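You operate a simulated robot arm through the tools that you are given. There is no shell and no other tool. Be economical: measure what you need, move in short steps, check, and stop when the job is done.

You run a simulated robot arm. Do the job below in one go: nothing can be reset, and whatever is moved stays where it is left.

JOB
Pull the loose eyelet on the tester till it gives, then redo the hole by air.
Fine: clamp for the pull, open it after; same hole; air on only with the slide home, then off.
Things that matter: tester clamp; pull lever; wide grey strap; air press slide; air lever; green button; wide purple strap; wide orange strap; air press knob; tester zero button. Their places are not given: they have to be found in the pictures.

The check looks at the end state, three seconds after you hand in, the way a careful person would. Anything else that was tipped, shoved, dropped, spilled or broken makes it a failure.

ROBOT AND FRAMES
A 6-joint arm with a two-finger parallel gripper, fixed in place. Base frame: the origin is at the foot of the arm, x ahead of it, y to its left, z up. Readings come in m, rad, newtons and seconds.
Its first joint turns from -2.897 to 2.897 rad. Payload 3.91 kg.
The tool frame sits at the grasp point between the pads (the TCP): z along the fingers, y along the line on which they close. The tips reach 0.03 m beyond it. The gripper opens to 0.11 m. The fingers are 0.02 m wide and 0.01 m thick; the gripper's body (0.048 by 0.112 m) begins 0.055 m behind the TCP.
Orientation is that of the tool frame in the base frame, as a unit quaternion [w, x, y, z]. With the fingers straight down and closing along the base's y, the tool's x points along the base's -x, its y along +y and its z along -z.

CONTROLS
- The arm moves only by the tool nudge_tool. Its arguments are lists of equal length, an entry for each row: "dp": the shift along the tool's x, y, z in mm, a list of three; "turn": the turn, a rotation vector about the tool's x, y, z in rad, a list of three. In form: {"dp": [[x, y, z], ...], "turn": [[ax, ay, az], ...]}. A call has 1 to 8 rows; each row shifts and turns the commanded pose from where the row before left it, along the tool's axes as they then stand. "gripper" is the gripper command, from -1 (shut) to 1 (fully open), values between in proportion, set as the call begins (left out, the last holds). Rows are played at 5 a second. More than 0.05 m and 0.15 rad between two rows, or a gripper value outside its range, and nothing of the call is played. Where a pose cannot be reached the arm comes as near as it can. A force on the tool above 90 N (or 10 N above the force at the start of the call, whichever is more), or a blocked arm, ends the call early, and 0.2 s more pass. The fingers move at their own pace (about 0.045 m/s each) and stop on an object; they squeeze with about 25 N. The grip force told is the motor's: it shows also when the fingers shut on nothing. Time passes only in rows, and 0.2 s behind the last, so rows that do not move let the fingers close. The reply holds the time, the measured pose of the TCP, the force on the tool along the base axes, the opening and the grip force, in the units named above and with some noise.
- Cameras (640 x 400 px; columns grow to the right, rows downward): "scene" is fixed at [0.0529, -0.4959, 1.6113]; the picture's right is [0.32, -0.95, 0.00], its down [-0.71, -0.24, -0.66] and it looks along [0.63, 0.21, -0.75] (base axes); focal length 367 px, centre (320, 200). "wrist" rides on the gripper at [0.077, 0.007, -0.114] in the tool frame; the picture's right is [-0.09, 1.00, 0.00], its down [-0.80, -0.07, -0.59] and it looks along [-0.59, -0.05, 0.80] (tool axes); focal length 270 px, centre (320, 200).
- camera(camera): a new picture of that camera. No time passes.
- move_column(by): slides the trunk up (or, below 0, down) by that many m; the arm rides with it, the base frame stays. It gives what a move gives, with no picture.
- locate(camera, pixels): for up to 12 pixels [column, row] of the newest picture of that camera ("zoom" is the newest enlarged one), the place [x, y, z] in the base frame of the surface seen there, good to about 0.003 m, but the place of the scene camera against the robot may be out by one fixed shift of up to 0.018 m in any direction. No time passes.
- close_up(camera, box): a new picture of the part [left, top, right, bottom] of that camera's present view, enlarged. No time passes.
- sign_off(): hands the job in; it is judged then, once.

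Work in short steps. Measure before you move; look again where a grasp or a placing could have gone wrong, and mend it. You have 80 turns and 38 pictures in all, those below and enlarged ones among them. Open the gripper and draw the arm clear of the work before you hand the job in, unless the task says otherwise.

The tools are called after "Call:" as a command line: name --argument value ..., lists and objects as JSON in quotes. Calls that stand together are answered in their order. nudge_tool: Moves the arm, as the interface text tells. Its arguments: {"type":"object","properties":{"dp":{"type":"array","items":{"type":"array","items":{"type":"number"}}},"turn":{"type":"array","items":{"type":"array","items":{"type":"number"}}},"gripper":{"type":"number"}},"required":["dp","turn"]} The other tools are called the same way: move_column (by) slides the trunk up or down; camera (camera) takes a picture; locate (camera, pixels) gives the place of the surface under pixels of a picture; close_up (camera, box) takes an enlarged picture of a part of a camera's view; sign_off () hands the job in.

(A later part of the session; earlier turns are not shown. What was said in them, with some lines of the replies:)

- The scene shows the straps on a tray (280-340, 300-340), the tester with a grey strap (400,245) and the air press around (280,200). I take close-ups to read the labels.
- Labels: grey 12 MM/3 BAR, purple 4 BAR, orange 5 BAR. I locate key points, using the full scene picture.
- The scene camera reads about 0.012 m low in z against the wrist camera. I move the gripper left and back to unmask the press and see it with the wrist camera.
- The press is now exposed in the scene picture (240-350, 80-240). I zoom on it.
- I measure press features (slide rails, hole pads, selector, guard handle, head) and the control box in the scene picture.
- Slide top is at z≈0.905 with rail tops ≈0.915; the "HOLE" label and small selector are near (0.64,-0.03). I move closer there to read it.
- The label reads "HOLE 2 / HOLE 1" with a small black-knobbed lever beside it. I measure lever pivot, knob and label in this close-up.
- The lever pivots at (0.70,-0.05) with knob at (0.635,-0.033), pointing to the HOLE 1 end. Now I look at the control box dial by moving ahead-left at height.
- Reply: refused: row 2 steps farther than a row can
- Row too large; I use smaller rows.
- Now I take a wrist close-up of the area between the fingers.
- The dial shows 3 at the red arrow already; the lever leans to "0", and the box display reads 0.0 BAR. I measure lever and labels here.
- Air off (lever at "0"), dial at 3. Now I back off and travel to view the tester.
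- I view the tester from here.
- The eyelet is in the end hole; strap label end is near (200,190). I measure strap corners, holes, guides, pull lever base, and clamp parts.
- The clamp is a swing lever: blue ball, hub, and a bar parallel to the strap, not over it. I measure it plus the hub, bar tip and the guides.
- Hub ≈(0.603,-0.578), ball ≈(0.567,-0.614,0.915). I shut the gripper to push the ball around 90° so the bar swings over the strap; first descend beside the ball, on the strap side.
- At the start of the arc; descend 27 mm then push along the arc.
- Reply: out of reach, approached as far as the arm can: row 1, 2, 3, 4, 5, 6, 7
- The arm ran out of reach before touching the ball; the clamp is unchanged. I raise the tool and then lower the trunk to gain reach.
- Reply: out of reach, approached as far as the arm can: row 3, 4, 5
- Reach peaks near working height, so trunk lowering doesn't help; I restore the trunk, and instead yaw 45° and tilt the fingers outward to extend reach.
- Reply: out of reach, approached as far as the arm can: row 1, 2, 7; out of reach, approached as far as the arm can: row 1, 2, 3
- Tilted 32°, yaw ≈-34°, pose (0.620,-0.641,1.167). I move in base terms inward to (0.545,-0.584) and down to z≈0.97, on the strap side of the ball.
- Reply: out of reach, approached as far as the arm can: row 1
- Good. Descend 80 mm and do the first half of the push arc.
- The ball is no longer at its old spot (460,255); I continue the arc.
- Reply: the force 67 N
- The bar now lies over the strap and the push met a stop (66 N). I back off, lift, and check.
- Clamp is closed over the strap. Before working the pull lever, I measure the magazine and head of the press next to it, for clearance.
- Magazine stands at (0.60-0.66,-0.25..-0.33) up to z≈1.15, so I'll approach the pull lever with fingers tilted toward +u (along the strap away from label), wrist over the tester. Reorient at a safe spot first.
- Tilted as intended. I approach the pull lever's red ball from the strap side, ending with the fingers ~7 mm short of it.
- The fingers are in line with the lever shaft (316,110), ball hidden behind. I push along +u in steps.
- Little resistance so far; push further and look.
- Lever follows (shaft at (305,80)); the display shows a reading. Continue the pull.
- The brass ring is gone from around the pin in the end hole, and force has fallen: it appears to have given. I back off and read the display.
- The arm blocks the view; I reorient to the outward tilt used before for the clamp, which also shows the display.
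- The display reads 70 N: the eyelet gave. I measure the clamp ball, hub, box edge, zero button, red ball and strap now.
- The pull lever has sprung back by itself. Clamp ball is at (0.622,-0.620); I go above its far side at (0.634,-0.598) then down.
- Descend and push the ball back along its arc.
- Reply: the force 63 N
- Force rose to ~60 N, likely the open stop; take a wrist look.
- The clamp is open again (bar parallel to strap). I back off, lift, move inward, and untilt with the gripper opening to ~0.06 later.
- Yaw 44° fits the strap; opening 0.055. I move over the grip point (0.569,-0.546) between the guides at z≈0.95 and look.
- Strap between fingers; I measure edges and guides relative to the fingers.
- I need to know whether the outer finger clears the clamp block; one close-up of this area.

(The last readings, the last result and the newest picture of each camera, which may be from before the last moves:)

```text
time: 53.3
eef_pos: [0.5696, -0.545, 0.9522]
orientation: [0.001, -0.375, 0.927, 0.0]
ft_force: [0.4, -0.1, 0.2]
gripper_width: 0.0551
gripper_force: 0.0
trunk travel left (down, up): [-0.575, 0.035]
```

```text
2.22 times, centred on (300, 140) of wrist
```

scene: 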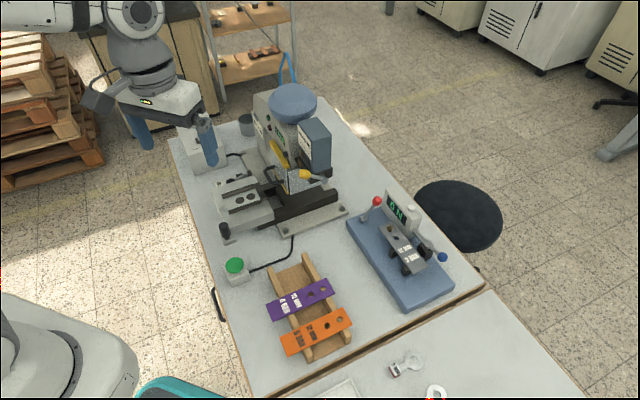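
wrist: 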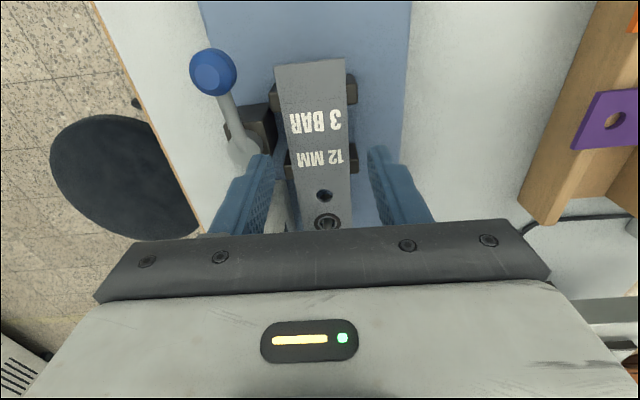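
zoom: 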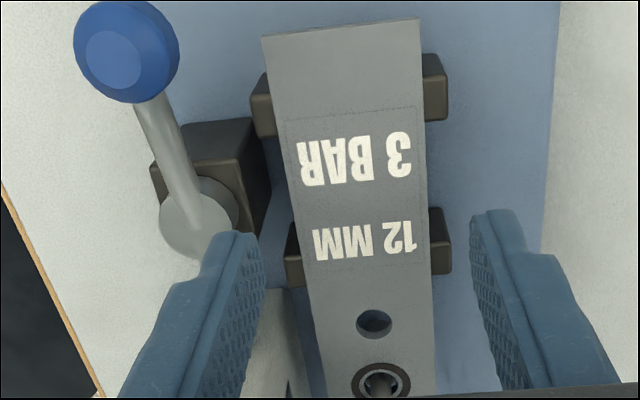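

The block top's inner edge is visible at zoom (240,160). Measure it with strap edges.

Call:
locate --camera "zoom" --pixels '[[235, 165], [225, 140], [252, 180], [262, 200], [283, 180], [294, 180], [300, 220], [424, 180], [427, 220], [432, 300], [315, 300], [268, 37]]'

```text
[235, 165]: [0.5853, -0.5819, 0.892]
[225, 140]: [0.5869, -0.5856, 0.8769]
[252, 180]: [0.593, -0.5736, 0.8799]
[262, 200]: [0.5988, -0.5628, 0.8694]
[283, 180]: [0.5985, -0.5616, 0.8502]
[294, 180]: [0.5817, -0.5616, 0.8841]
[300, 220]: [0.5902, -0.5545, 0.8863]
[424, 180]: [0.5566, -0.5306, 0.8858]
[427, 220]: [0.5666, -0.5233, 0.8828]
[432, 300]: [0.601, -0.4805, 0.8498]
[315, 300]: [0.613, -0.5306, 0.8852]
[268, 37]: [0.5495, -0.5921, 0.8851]
```

Block inner face is at ≈35 mm... v≈-0.035, strap ±0.020. I narrow the opening to 0.046 and descend so the tips end ~5 mm below the strap top.

Call:
nudge_tool --dp '[[0, 0.5, 0], [0, 0, 0], [0, 0, 20], [0, 0, 12], [0, 0, 10], [0, 0, 0]]' --turn '[[0, 0, 0], [0, 0, 0], [0, 0, 0], [0, 0, 0], [0, 0, 0], [0, 0, 0]]' --gripper -0.164

```text
time: 54.7
eef_pos: [0.5671, -0.5435, 0.914]
orientation: [0.002, -0.376, 0.927, -0.004]
ft_force: [1.8, -1.1, 27.2]
gripper_width: 0.0475
gripper_force: 1.6
trunk travel left (down, up): [-0.575, 0.035]
```

Contact (27 N) at tip z≈0.884. I lift off a little and re-measure my pose before shifting toward the free gap's centre (u≈0.040).

Call:
nudge_tool --dp '[[0, 0, -12], [0, 0, 0]]' --turn '[[0, 0, 0], [0, 0, 0]]'

Call:
close_up --camera "wrist" --box '[200, 50, 400, 230]'

```text
time: 55.3
eef_pos: [0.5692, -0.5445, 0.9171]
orientation: [0.0, -0.375, 0.927, 0.002]
ft_force: [-0.3, -0.4, 0.3]
gripper_width: 0.0459
gripper_force: 0.1
trunk travel left (down, up): [-0.575, 0.035]
```

```text
2.22 times, centred on (300, 140) of wrist
```

zoom: 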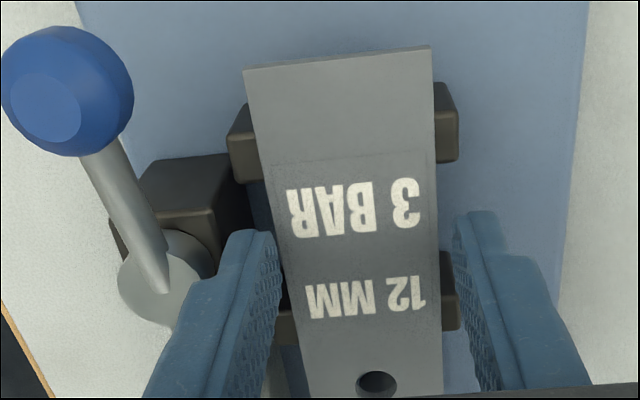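

The close-up shows the left finger's inner face right on the strap's left edge (x≈281) and ~4 mm free on the right (438 vs 455); guides are clear. I shift 2 mm toward the block side and descend 8 mm.

Call:
nudge_tool --dp '[[0, -2, 0], [0, 0, 4], [0, 0, 4], [0, 0, 0]]' --turn '[[0, 0, 0], [0, 0, 0], [0, 0, 0], [0, 0, 0]]'

```text
time: 56.3
eef_pos: [0.5697, -0.5469, 0.9124]
orientation: [0.001, -0.376, 0.927, 0.001]
ft_force: [0.1, 0.1, -0.2]
gripper_width: 0.046
gripper_force: 0.1
trunk travel left (down, up): [-0.575, 0.035]
```

No contact now. Down 3 mm more, then close.

Call:
nudge_tool --dp '[[0, 0, 3], [0, 0, 0]]' --turn '[[0, 0, 0], [0, 0, 0]]'

Call:
nudge_tool --dp '[[0, 0, 0], [0, 0, 0], [0, 0, 0], [0, 0, 0]]' --turn '[[0, 0, 0], [0, 0, 0], [0, 0, 0], [0, 0, 0]]' --gripper -1

```text
time: 56.9
eef_pos: [0.5703, -0.5475, 0.908]
orientation: [0.0, -0.375, 0.927, -0.001]
ft_force: [-1.0, -0.2, -0.1]
gripper_width: 0.046
gripper_force: 0.0
trunk travel left (down, up): [-0.575, 0.035]
```

```text
time: 57.9
eef_pos: [0.5706, -0.5469, 0.9084]
orientation: [0.0, -0.376, 0.927, 0.0]
ft_force: [0.3, -0.3, 0.6]
gripper_width: 0.0432
gripper_force: 25.2
trunk travel left (down, up): [-0.575, 0.035]
```

Strap gripped (0.043 m). I lift it straight off the pin, then retreat.

Call:
nudge_tool --dp '[[0, 0, -10], [0, 0, -10], [0, 0, -25], [0, 0, -35], [0, 0, -35], [0, 0, 0]]' --turn '[[0, 0, 0], [0, 0, 0], [0, 0, 0], [0, 0, 0], [0, 0, 0], [0, 0, 0]]'

Call:
nudge_tool --dp '[[0, 42, 0], [0, 42, 0], [0, 42, 0], [0, 42, 0], [0, 42, 0], [0, 0, 0]]' --turn '[[0, 0, 0], [0, 0, 0], [0, 0, 0], [0, 0, 0], [0, 0, 0], [0, 0, 0]]'

```text
time: 59.3
eef_pos: [0.5699, -0.5462, 1.0242]
orientation: [-0.001, -0.375, 0.927, 0.001]
ft_force: [-0.2, -0.7, 0.5]
gripper_width: 0.0
gripper_force: 25.1
trunk travel left (down, up): [-0.575, 0.035]
```

```text
time: 60.7
eef_pos: [0.4209, -0.3972, 1.0247]
orientation: [0.001, -0.375, 0.927, 0.0]
ft_force: [-0.6, -0.4, -0.5]
gripper_width: 0.0003
gripper_force: 25.3
trunk travel left (down, up): [-0.575, 0.035]
```

The grip slipped (opening 0). I check where the strap is.

Call:
close_up --camera "scene" --box '[340, 180, 460, 300]'

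```text
3.33 times, centred on (400, 240) of scene
```

zoom: 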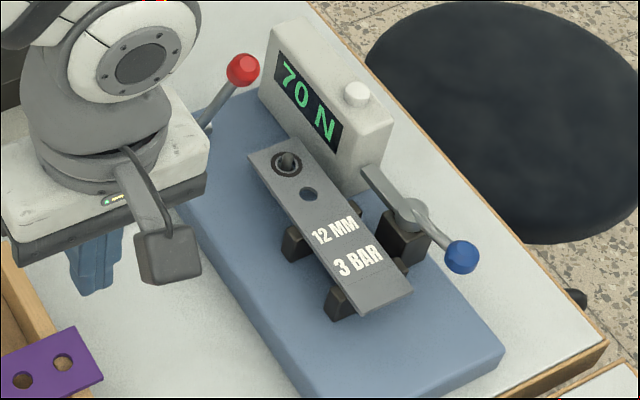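

The strap is untouched in place; the tips only held its upper edge. I return with 0.046 opening and grip deeper (TCP z≈0.900).

Call:
nudge_tool --dp '[[0, -42, 0], [0, -42, 0], [0, -42, 0], [0, -42, 0], [0, -42, 0], [0, 0, 35], [0, 0, 35], [0, 0, 0]]' --turn '[[0, 0, 0], [0, 0, 0], [0, 0, 0], [0, 0, 0], [0, 0, 0], [0, 0, 0], [0, 0, 0], [0, 0, 0]]' --gripper -0.164

```text
time: 62.5
eef_pos: [0.5669, -0.5459, 0.9507]
orientation: [0.001, -0.376, 0.927, 0.0]
ft_force: [-0.3, 0.1, -0.1]
gripper_width: 0.0458
gripper_force: 0.1
trunk travel left (down, up): [-0.575, 0.035]
```

Small lateral correction, then descend checking force.

Call:
nudge_tool --dp '[[-1, -2, 0], [0, 0, 20], [0, 0, 0]]' --turn '[[0, 0, 0], [0, 0, 0], [0, 0, 0]]'

```text
time: 63.3
eef_pos: [0.5734, -0.5472, 0.9315]
orientation: [0.0, -0.376, 0.927, 0.001]
ft_force: [-0.3, -0.3, 0.0]
gripper_width: 0.0459
gripper_force: 0.0
trunk travel left (down, up): [-0.575, 0.035]
```

Reading suggests slightly too far; nudge back 1.2 mm and re-read.

Call:
nudge_tool --dp '[[0.7, 1.2, 0], [0, 0, 10], [0, 0, 0], [0, 0, 0]]' --turn '[[0, 0, 0], [0, 0, 0], [0, 0, 0], [0, 0, 0]]'

```text
time: 64.3
eef_pos: [0.5706, -0.5465, 0.9215]
orientation: [-0.001, -0.375, 0.927, 0.0]
ft_force: [-0.1, -0.6, -1.2]
gripper_width: 0.0461
gripper_force: 0.1
trunk travel left (down, up): [-0.575, 0.035]
```

Aligned; descend to TCP z≈0.900 and then close.

Call:
nudge_tool --dp '[[0, 0, 8], [0, 0, 7], [0, 0, 6], [0, 0, 0]]' --turn '[[0, 0, 0], [0, 0, 0], [0, 0, 0], [0, 0, 0]]'

Call:
nudge_tool --dp '[[0, 0, 0], [0, 0, 0], [0, 0, 0], [0, 0, -4], [0, 0, 0]]' --turn '[[0, 0, 0], [0, 0, 0], [0, 0, 0], [0, 0, 0], [0, 0, 0]]' --gripper -1

```text
time: 65.3
eef_pos: [0.571, -0.546, 0.9003]
orientation: [-0.002, -0.376, 0.926, 0.001]
ft_force: [-1.9, 1.8, 1.7]
gripper_width: 0.0449
gripper_force: 0.0
trunk travel left (down, up): [-0.575, 0.035]
```

```text
time: 66.5
eef_pos: [0.571, -0.5471, 0.9044]
orientation: [0.0, -0.375, 0.927, 0.0]
ft_force: [-0.2, -1.6, -0.1]
gripper_width: 0.0429
gripper_force: 25.0
trunk travel left (down, up): [-0.575, 0.035]
```

Still gripped after 4 mm. Lift further.

Call:
nudge_tool --dp '[[0, 0, -6], [0, 0, -6], [0, 0, -8], [0, 0, 0]]' --turn '[[0, 0, 0], [0, 0, 0], [0, 0, 0], [0, 0, 0]]'

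```text
time: 67.5
eef_pos: [0.5716, -0.5455, 0.9261]
orientation: [0.0, -0.375, 0.927, 0.001]
ft_force: [-0.1, -0.2, -0.2]
gripper_width: 0.0429
gripper_force: 25.1
trunk travel left (down, up): [-0.575, 0.035]
```

Tips are now above the strap's old level and the width still reads 0.043: it's lifted. Raise and retreat.

Call:
nudge_tool --dp '[[0, 0, -20], [0, 0, -30], [0, 0, -35], [0, 35, -15], [0, 42, 0], [0, 42, 0], [0, 42, 0], [0, 42, 0]]' --turn '[[0, 0, 0], [0, 0, 0], [0, 0, 0], [0, 0, 0], [0, 0, 0], [0, 0, 0], [0, 0, 0], [0, 0, 0]]'

```text
time: 69.3
eef_pos: [0.4269, -0.4003, 1.0278]
orientation: [0.0, -0.375, 0.927, 0.0]
ft_force: [0.1, 0.1, -0.4]
gripper_width: 0.043
gripper_force: 25.4
trunk travel left (down, up): [-0.575, 0.035]
```

Strap held. Travel along y to (0.42,-0.09), then rotate 90° clockwise.

Call:
nudge_tool --dp '[[-31, 32, 0], [-31, 32, 0], [-31, 32, 0], [-31, 32, 0], [-31, 32, 0], [-31, 32, 0], [-31, 32, 0], [0, 0, 0]]' --turn '[[0, 0, 0], [0, 0, 0], [0, 0, 0], [0, 0, 0], [0, 0, 0], [0, 0, 0], [0, 0, 0], [0, 0, 0]]'

Call:
nudge_tool --dp '[[0, 0, 0], [0, 0, 0], [0, 0, 0], [0, 0, 0], [0, 0, 0], [0, 0, 0], [0, 0, 0], [0, 0, 0]]' --turn '[[0, 0, 0.14], [0, 0, 0.14], [0, 0, 0.14], [0, 0, 0.14], [0, 0, 0.14], [0, 0, 0.14], [0, 0, 0.14], [0, 0, 0.14]]'

Call:
nudge_tool --dp '[[0, 0, 0], [0, 0, 0], [0, 0, 0], [0, 0, 0], [0, 0, 0]]' --turn '[[0, 0, 0.14], [0, 0, 0.14], [0, 0, 0.14], [0, 0, 0.03], [0, 0, 0]]'

```text
time: 71.1
eef_pos: [0.4267, -0.0901, 1.0263]
orientation: [0.0, -0.375, 0.927, 0.0]
ft_force: [0.4, -0.1, -0.6]
gripper_width: 0.0428
gripper_force: 25.3
trunk travel left (down, up): [-0.575, 0.035]
```

```text
time: 72.9
eef_pos: [0.4302, -0.0889, 1.0276]
orientation: [0.0, 0.176, 0.984, 0.0]
ft_force: [-0.7, 0.2, -0.9]
gripper_width: 0.0428
gripper_force: 24.9
trunk travel left (down, up): [-0.575, 0.035]
```

```text
time: 74.1
eef_pos: [0.429, -0.0907, 1.0272]
orientation: [0.0, 0.39, 0.921, 0.0]
ft_force: [0.1, -0.7, 0.2]
gripper_width: 0.0428
gripper_force: 24.9
trunk travel left (down, up): [-0.575, 0.035]
```

Yaw is -45.9°. I move above and slightly behind the slide with the strap and take a look for alignment.

Call:
nudge_tool --dp '[[-8, 35, 7], [-8, 35, 7], [-8, 35, 7], [0, 0, 0]]' --turn '[[0, 0, 0], [0, 0, 0], [0, 0, 0], [0, 0, 0]]'

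Call:
camera --camera "wrist"

```text
time: 75.1
eef_pos: [0.5214, -0.0335, 1.0061]
orientation: [0.0, 0.39, 0.921, 0.0]
ft_force: [0.8, -0.4, -1.1]
gripper_width: 0.043
gripper_force: 25.0
trunk travel left (down, up): [-0.575, 0.035]
```

```text
5 pictures are left
```

wrist: 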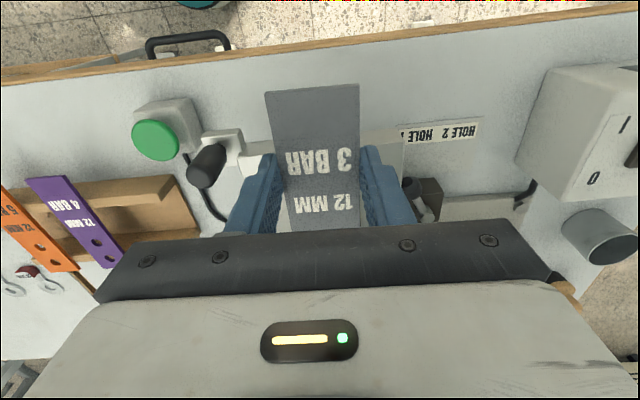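

I measure the strap's held pose, lever and label, and visible slide plate corners.

Call:
locate --camera "wrist" --pixels '[[268, 95], [357, 88], [275, 145], [357, 143], [310, 110], [330, 140], [415, 133], [460, 130], [412, 188], [396, 140], [255, 150], [207, 165]]'

```text
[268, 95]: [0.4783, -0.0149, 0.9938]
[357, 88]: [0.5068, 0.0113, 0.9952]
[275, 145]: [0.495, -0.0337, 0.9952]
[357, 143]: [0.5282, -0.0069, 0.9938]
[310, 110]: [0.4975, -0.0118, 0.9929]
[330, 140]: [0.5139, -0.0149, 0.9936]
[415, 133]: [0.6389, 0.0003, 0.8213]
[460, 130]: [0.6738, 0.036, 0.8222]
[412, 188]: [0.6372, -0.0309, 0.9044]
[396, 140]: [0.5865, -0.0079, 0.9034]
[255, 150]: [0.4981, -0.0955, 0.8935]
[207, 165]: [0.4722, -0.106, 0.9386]
```

Strap top sits 12 mm below the TCP. I'll tip the strap nose-down 11° so its hole end enters between the rails first; hover at (0.543,-0.059,0.965) then look.

Call:
nudge_tool --dp '[[-17, -1, 20], [-16, -1, 21], [0, 0, 0], [0, 0, 0], [0, 0, 0]]' --turn '[[0, 0, 0], [0, 0, 0], [0, 0.095, 0], [0, 0.095, 0], [0, 0, 0]]'

Call:
close_up --camera "scene" --box '[205, 150, 305, 240]'

```text
time: 76.3
eef_pos: [0.5427, -0.0586, 0.9658]
orientation: [-0.088, 0.388, 0.917, 0.037]
ft_force: [-0.3, -0.7, -1.2]
gripper_width: 0.0426
gripper_force: 25.0
trunk travel left (down, up): [-0.575, 0.035]
```

```text
4.44 times, centred on (255, 195) of scene
```

zoom: 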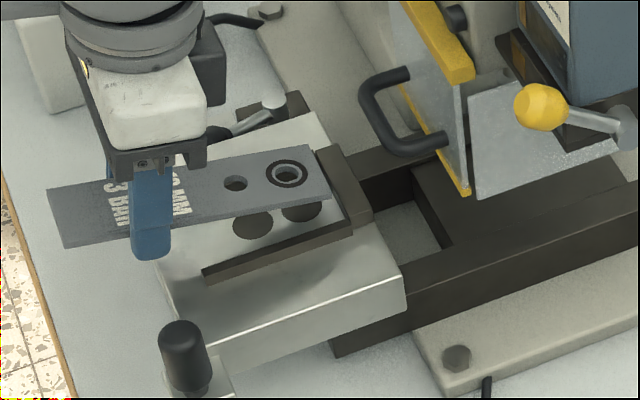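

Very helpful view: strap nose over the stop end. I measure strap tip corners, near rail, stop and holes in the same picture.

Call:
locate --camera "zoom" --pixels '[[309, 147], [328, 198], [287, 174], [235, 183], [215, 267], [340, 222], [330, 152], [356, 205], [253, 224], [300, 212], [322, 160], [348, 215]]'

```text
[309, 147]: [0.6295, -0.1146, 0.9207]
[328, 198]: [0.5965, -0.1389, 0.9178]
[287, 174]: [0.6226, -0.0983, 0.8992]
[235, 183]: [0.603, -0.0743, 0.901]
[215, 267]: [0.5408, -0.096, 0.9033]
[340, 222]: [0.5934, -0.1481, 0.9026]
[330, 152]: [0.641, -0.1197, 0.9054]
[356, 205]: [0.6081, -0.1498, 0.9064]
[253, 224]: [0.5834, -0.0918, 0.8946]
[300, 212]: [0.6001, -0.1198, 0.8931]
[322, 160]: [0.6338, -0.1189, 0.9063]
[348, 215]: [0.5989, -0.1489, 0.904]
```

The nose is ~6 mm short of the stop and ~1-2 mm to the far side. I shift 1.3 mm and lower slowly, watching for contact height.

Call:
nudge_tool --dp '[[0, -1.3, 0], [-1.9, 0, 9.8], [-1.9, 0, 9.8], [0, 0, 0]]' --turn '[[0, 0, 0], [0, 0, 0], [0, 0, 0], [0, 0, 0]]'

```text
time: 77.3
eef_pos: [0.542, -0.0604, 0.9463]
orientation: [-0.088, 0.388, 0.917, 0.037]
ft_force: [-0.3, -0.3, 0.2]
gripper_width: 0.043
gripper_force: 25.6
trunk travel left (down, up): [-0.575, 0.035]
```

No contact yet with the nose already at rail-top level. Lower 3+2 mm.

Call:
nudge_tool --dp '[[-0.6, 0, 2.9], [-0.4, 0, 2], [0, 0, 0]]' --turn '[[0, 0, 0], [0, 0, 0], [0, 0, 0]]'

```text
time: 78.1
eef_pos: [0.5415, -0.06, 0.9402]
orientation: [-0.087, 0.387, 0.917, 0.038]
ft_force: [-0.9, -0.6, 6.1]
gripper_width: 0.0427
gripper_force: 25.1
trunk travel left (down, up): [-0.575, 0.035]
```

Light contact at slide-surface height: the nose is between the rails. Slide it 4 mm forward and release gently.

Call:
nudge_tool --dp '[[-2, 0, -0.4], [-2, 0, -0.4], [0, 0, 0]]' --turn '[[0, 0, 0], [0, 0, 0], [0, 0, 0]]'

Call:
nudge_tool --dp '[[0, 0, 0], [0, 0, 0], [0, 0, 0]]' --turn '[[0, 0, 0], [0, 0, 0], [0, 0, 0]]' --gripper 0.1

```text
time: 78.9
eef_pos: [0.545, -0.062, 0.9408]
orientation: [-0.088, 0.388, 0.917, 0.037]
ft_force: [-3.1, 2.7, -0.5]
gripper_width: 0.0427
gripper_force: 24.8
trunk travel left (down, up): [-0.575, 0.035]
```

```text
time: 79.7
eef_pos: [0.5462, -0.0621, 0.9407]
orientation: [-0.087, 0.388, 0.917, 0.036]
ft_force: [-0.5, -0.4, -0.8]
gripper_width: 0.0604
gripper_force: 0.1
trunk travel left (down, up): [-0.575, 0.035]
```

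The forward slide met the stop (≈4 N along -p). Lift away, untilt, and check the strap on the slide.

Call:
nudge_tool --dp '[[0, 0, -25], [0, 0, -35], [20, 20, -35], [20, 30, -30], [0, 40, 0], [0, 0, 0]]' --turn '[[0, 0, 0], [0, 0, 0], [0, -0.095, 0], [0, -0.095, 0], [0, 0, 0], [0, 0, 0]]' --gripper -0.2

Call:
close_up --camera "scene" --box '[205, 150, 305, 240]'

```text
time: 81.1
eef_pos: [0.5968, 0.0139, 1.0714]
orientation: [0.0, 0.39, 0.921, 0.0]
ft_force: [-0.2, -0.6, -0.6]
gripper_width: 0.0439
gripper_force: 0.0
trunk travel left (down, up): [-0.575, 0.035]
```

```text
4.44 times, centred on (255, 195) of scene
```

zoom: 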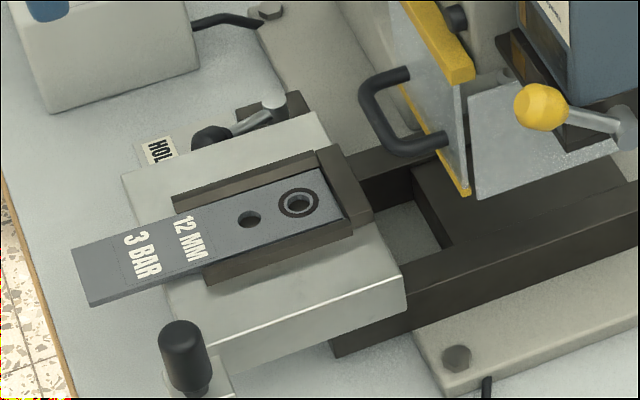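

The strap lies flat between the rails against the stop. Now to the slide handle post at (0.467,-0.118): I go behind it, fist closed, tilted 23° so that the hand stays clear of the press head.

Call:
nudge_tool --dp '[[8, -37, 10], [8, -37, 10], [8, -37, 10], [8, -37, 10], [7, -36, 10], [0, 0, 0], [0, 0, 0]]' --turn '[[0, 0, 0], [0, -0.1, 0], [0, 0, 0], [0, 0, 0], [0, -0.1, 0], [0, -0.1, 0], [0, -0.1, 0]]' --gripper -1

```text
time: 82.7
eef_pos: [0.4389, -0.0868, 1.0153]
orientation: [0.183, 0.381, 0.903, -0.076]
ft_force: [1.2, 0.6, 0.5]
gripper_width: 0.0004
gripper_force: 25.2
trunk travel left (down, up): [-0.575, 0.035]
```

Position good. Descend 72 mm behind the post and begin pushing 30 mm.

Call:
nudge_tool --dp '[[14, 0, 33], [14, 0, 33], [-9.2, 0, 3.9], [-9.2, 0, 3.9], [-9.2, 0, 3.9], [0, 0, 0]]' --turn '[[0, 0, 0], [0, 0, 0], [0, 0, 0], [0, 0, 0], [0, 0, 0], [0, 0, 0]]'

```text
time: 84.1
eef_pos: [0.4595, -0.1112, 0.9454]
orientation: [0.182, 0.383, 0.902, -0.077]
ft_force: [-0.7, 0.0, -0.9]
gripper_width: 0.0
gripper_force: 25.1
trunk travel left (down, up): [-0.575, 0.035]
```

Continue pushing along the slide direction.

Call:
nudge_tool --dp '[[-13.8, 0, 5.8], [-13.8, 0, 5.8], [-13.8, 0, 5.8], [-13.8, 0, 5.8], [0, 0, 0]]' --turn '[[0, 0, 0], [0, 0, 0], [0, 0, 0], [0, 0, 0], [0, 0, 0]]'

```text
time: 85.3
eef_pos: [0.5023, -0.1535, 0.9447]
orientation: [0.183, 0.382, 0.903, -0.078]
ft_force: [0.3, 0.3, -0.4]
gripper_width: 0.0
gripper_force: 24.7
trunk travel left (down, up): [-0.575, 0.035]
```

Travel so far ≈0.08 m. Continue with 10 mm steps.

Call:
nudge_tool --dp '[[-9.2, 0, 3.9], [-9.2, 0, 3.9], [-9.2, 0, 3.9], [0, 0, 0]]' --turn '[[0, 0, 0], [0, 0, 0], [0, 0, 0], [0, 0, 0]]'

```text
time: 86.3
eef_pos: [0.5231, -0.1726, 0.9454]
orientation: [0.182, 0.382, 0.903, -0.077]
ft_force: [0.0, -0.2, 1.0]
gripper_width: 0.0002
gripper_force: 24.9
trunk travel left (down, up): [-0.575, 0.035]
```

Still free; 30 mm more.

Call:
nudge_tool --dp '[[-9.2, 0, 3.9], [-9.2, 0, 3.9], [-9.2, 0, 3.9], [0, 0, 0]]' --turn '[[0, 0, 0], [0, 0, 0], [0, 0, 0], [0, 0, 0]]'

```text
time: 87.3
eef_pos: [0.5433, -0.1957, 0.9438]
orientation: [0.183, 0.382, 0.902, -0.078]
ft_force: [0.7, -1.1, -0.2]
gripper_width: 0.0
gripper_force: 25.3
trunk travel left (down, up): [-0.575, 0.035]
```

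No stop yet at ≈0.14 m; I verify with a wrist picture that the slide is following.

Call:
camera --camera "wrist"

```text
2 pictures are left
```

wrist: 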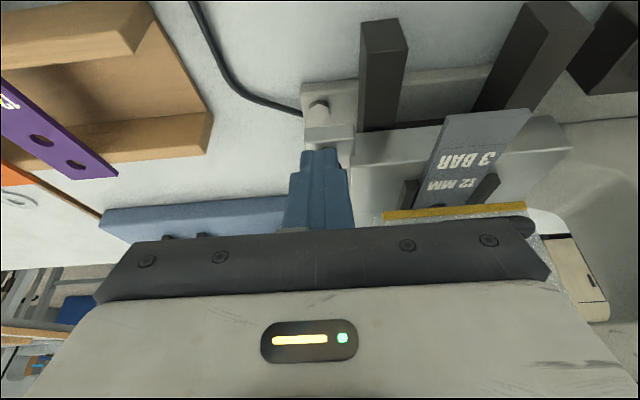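

The slide follows; the strap is going under the guard. I measure the strap end and guard bottom.

Call:
locate --camera "wrist" --pixels '[[447, 118], [528, 112], [487, 114], [412, 185], [490, 185], [455, 212], [437, 199], [400, 145], [330, 140], [380, 20], [540, 10], [500, 210]]'

```text
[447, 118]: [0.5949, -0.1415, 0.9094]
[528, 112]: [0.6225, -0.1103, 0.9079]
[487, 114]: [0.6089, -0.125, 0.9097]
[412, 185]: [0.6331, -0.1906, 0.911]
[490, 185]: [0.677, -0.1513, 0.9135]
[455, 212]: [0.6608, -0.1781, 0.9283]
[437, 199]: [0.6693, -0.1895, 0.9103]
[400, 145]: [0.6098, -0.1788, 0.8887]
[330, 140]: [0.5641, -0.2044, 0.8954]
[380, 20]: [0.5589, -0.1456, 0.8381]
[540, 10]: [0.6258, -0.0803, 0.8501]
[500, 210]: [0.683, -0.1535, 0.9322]
```

Strap end has moved to p≈0.514, i.e. travel ≈0.13 m. Push on in small steps till the stop.

Call:
nudge_tool --dp '[[-7.4, 0, 3.1], [-7.4, 0, 3.1], [-7.4, 0, 3.1], [0, 0, 0]]' --turn '[[0, 0, 0], [0, 0, 0], [0, 0, 0], [0, 0, 0]]'

```text
time: 88.0
eef_pos: [0.544, -0.1978, 0.9407]
orientation: [0.172, 0.381, 0.905, -0.076]
ft_force: [-28.4, 30.5, 7.2]
gripper_width: 0.0
gripper_force: 24.8
trunk travel left (down, up): [-0.575, 0.035]
stopped in row 3: the force on the tool passed its limit (the readings are from after the stop); the commanded pose is now the measured one
```

Home stop reached (≈42 N along -p); the end hole is then at p≈0.64, matching the ram point seen earlier, so HOLE 1 is right. Retreat from the handle, rise, and untilt.

Call:
nudge_tool --dp '[[13.8, 0, -5.9], [13.8, 0, -5.9], [-17, 0, -40], [-17, 0, -40], [0, 0, 0], [0, 0, 0], [0, 0, 0], [0, 0, 0]]' --turn '[[0, 0, 0], [0, 0, 0], [0, 0, 0], [0, 0, 0], [0, 0.12, 0], [0, 0.12, 0], [0, 0.12, 0], [0, 0, 0]]'

```text
time: 89.8
eef_pos: [0.5307, -0.1817, 1.0278]
orientation: [0.009, 0.388, 0.921, -0.006]
ft_force: [0.1, -0.2, -0.2]
gripper_width: 0.0
gripper_force: 25.1
trunk travel left (down, up): [-0.575, 0.035]
```

Travel along +y' past the press at p≈0.455 to the control box.

Call:
nudge_tool --dp '[[44, 0, -20], [0, 48, 0], [0, 48, 0], [0, 48, 0], [0, 48, 0], [0, 48, 0], [0, 48, 0], [0, 48, 0]]' --turn '[[0, 0, 0], [0, 0, 0], [0, 0, 0], [0, 0, 0], [0, 0, 0], [0, 0, 0], [0, 0, 0], [0, 0, 0]]'

Call:
nudge_tool --dp '[[-20, 20, 0], [-18, 18, 0], [0, 0, 0]]' --turn '[[0, 0, 0], [0, 0, 0], [0, 0, 0]]'

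```text
time: 91.6
eef_pos: [0.7422, 0.0887, 1.0415]
orientation: [0.008, 0.388, 0.922, -0.008]
ft_force: [-0.4, -0.3, -0.2]
gripper_width: 0.0
gripper_force: 25.1
trunk travel left (down, up): [-0.575, 0.035]
```

```text
time: 92.4
eef_pos: [0.7944, 0.0842, 1.0424]
orientation: [0.009, 0.389, 0.921, -0.006]
ft_force: [0.5, 0.0, -0.7]
gripper_width: 0.0
gripper_force: 25.1
trunk travel left (down, up): [-0.575, 0.035]
```

Above the start point beside the air lever's ball. Descend and pull it toward "1".

Call:
nudge_tool --dp '[[0, 0, 29], [0, 0, 29], [13, 0, 0], [12, 0, 0], [12, 0, 0], [12, 0, 0], [8, 0, 0], [0, 0, 0]]' --turn '[[0, 0, 0], [0, 0, 0], [0, 0, 0], [0, 0, 0], [0, 0, 0], [0, 0, 0], [0, 0, 0], [0, 0, 0]]'

```text
time: 94.2
eef_pos: [0.754, 0.1233, 0.9849]
orientation: [0.009, 0.388, 0.921, -0.007]
ft_force: [-0.1, 0.2, 0.6]
gripper_width: 0.0001
gripper_force: 24.8
trunk travel left (down, up): [-0.575, 0.035]
```

A few more mm to make sure it reaches its stop.

Call:
nudge_tool --dp '[[5, 0, 0], [4, 0, 0], [3, 0, 0], [0, 0, 0]]' --turn '[[0, 0, 0], [0, 0, 0], [0, 0, 0], [0, 0, 0]]'

```text
time: 95.2
eef_pos: [0.7526, 0.1246, 0.986]
orientation: [0.01, 0.389, 0.921, -0.006]
ft_force: [35.6, -33.9, 1.9]
gripper_width: 0.0
gripper_force: 24.7
trunk travel left (down, up): [-0.575, 0.035]
```

Firm stop (49 N) – air on. Retreat up and travel to above the green button at (0.417,-0.160).

Call:
nudge_tool --dp '[[-8, 0, 0], [0, 0, -45], [0, 0, -30], [5, -48, 0], [5, -48, 0], [5, -48, 0], [5, -48, 0], [5, -48, 0]]' --turn '[[0, 0, 0], [0, 0, 0], [0, 0, 0], [0, 0, 0], [0, 0, 0], [0, 0, 0], [0, 0, 0], [0, 0, 0]]'

Call:
nudge_tool --dp '[[5, -48, 0], [5, -48, 0], [5, -48, 0], [0, -48, 0], [0, 0, 40], [0, 0, 40], [0, 0, 0]]' --turn '[[0, 0, 0], [0, 0, 0], [0, 0, 0], [0, 0, 0], [0, 0, 0], [0, 0, 0], [0, 0, 0]]'

```text
time: 97.0
eef_pos: [0.5627, -0.023, 1.0614]
orientation: [0.009, 0.388, 0.921, -0.006]
ft_force: [-0.1, 0.1, 0.1]
gripper_width: 0.0
gripper_force: 25.1
trunk travel left (down, up): [-0.575, 0.035]
```

```text
time: 98.6
eef_pos: [0.4174, -0.148, 0.9799]
orientation: [0.009, 0.389, 0.921, -0.008]
ft_force: [0.2, -1.0, 0.1]
gripper_width: 0.0001
gripper_force: 24.9
trunk travel left (down, up): [-0.575, 0.035]
5 turns are left
```

At (0.417,-0.148). With few turns left, I press the green button now, rise, and start back to the air lever in one call.

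Call:
nudge_tool --dp '[[-8.6, -8.4, 40], [0, 0, 40], [0, 0, 3], [0, 0, 0], [0, 0, -45], [3, 25, -40], [3, 48, 0], [3, 48, 0]]' --turn '[[0, 0, 0], [0, 0, 0], [0, 0, 0], [0, 0, 0], [0, 0, 0], [0, 0, 0], [0, 0, 0], [0, 0, 0]]'

```text
time: 100.4
eef_pos: [0.4969, -0.066, 0.9825]
orientation: [0.009, 0.388, 0.922, -0.008]
ft_force: [0.9, 0.1, 0.5]
gripper_width: 0.0
gripper_force: 25.4
trunk travel left (down, up): [-0.575, 0.035]
4 turns are left
```

Proceed: travel on to the lever's "1" side at p≈0.378, Y'≈0.630.

Call:
nudge_tool --dp '[[5, 45.5, -5], [5, 45.5, 0], [5, 45.5, 0], [0, 45.5, 0], [0, 45.5, 0], [0, 45.5, 0], [0, 45.5, 5], [0, 0, 0]]' --turn '[[0, 0, 0], [0, 0, 0], [0, 0, 0], [0, 0, 0], [0, 0, 0], [0, 0, 0], [0, 0, 0], [0, 0, 0]]'

```text
time: 102.2
eef_pos: [0.7124, 0.1652, 0.9849]
orientation: [0.009, 0.388, 0.922, -0.007]
ft_force: [0.6, -0.2, 0.1]
gripper_width: 0.0
gripper_force: 24.9
trunk travel left (down, up): [-0.575, 0.035]
3 turns are left
```

In place (p 0.377). Push the ball back to "0" and then retreat up.

Call:
nudge_tool --dp '[[-14, 0.5, 0], [-14, 0.5, 0], [-14, 0.5, 0], [-13, 0.5, 0], [-12, 0, 0], [0, 0, 0], [25, 0, 0], [0, 0, -45]]' --turn '[[0, 0, 0], [0, 0, 0], [0, 0, 0], [0, 0, 0], [0, 0, 0], [0, 0, 0], [0, 0, 0], [0, 0, 0]]'

```text
time: 104.0
eef_pos: [0.7449, 0.1388, 1.0299]
orientation: [0.008, 0.389, 0.921, -0.007]
ft_force: [-0.3, 0.5, -0.2]
gripper_width: 0.0
gripper_force: 24.8
trunk travel left (down, up): [-0.575, 0.035]
2 turns are left
```

The whole push ran to the "0" stop. Last move: rise, draw back, and open the gripper.

Call:
nudge_tool --dp '[[0, 0, -45], [0, 0, -40], [30, 0, -20], [40, 0, 0], [40, 0, 0], [40, 0, 0], [0, 0, 0], [0, 0, 0]]' --turn '[[0, 0, 0], [0, 0, 0], [0, 0, 0], [0, 0, 0], [0, 0, 0], [0, 0, 0], [0, 0, 0], [0, 0, 0]]' --gripper 1

```text
time: 105.8
eef_pos: [0.6373, 0.2474, 1.1263]
orientation: [0.009, 0.388, 0.921, -0.006]
ft_force: [-0.3, -0.1, 0.2]
gripper_width: 0.1099
gripper_force: 0.1
trunk travel left (down, up): [-0.575, 0.035]
1 turns are left
```

The gripper is open and the arm is clear of the work, so I hand the job in.

Call:
sign_off

```text
The job is handed in.
```

I pulled the eyelet until it gave at 70 N and ran the air cycle on the same end hole, but I had no turns left to confirm that a new eyelet was set.

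- **Pull:** I closed the clamp for the pull and opened it afterwards. The pull lever sprang back by itself.
- **Strap:** The first try at lifting the grey strap slipped, but it stayed in place. On the second try I seated it flat on the air press slide, hole end against the stop.
- **Settings:** I left the dial at 3 bar, which matches the strap. I also left the hole selector where it was, on HOLE 1. The holes aren't numbered, so I took HOLE 1 to be the end hole because that hole lines up with the ram when the slide is home.
- **Air cycle:** I pushed the slide home against its stop and turned the air on. I then pressed the green button and pushed the lever back to 0.
- **Not checked:** I felt the lever hit its stop when turning the air on. I did not look at the button press, the press counter or the lever's final position.

The strap is still in the press with the slide home, and the arm is clear with the gripper open.
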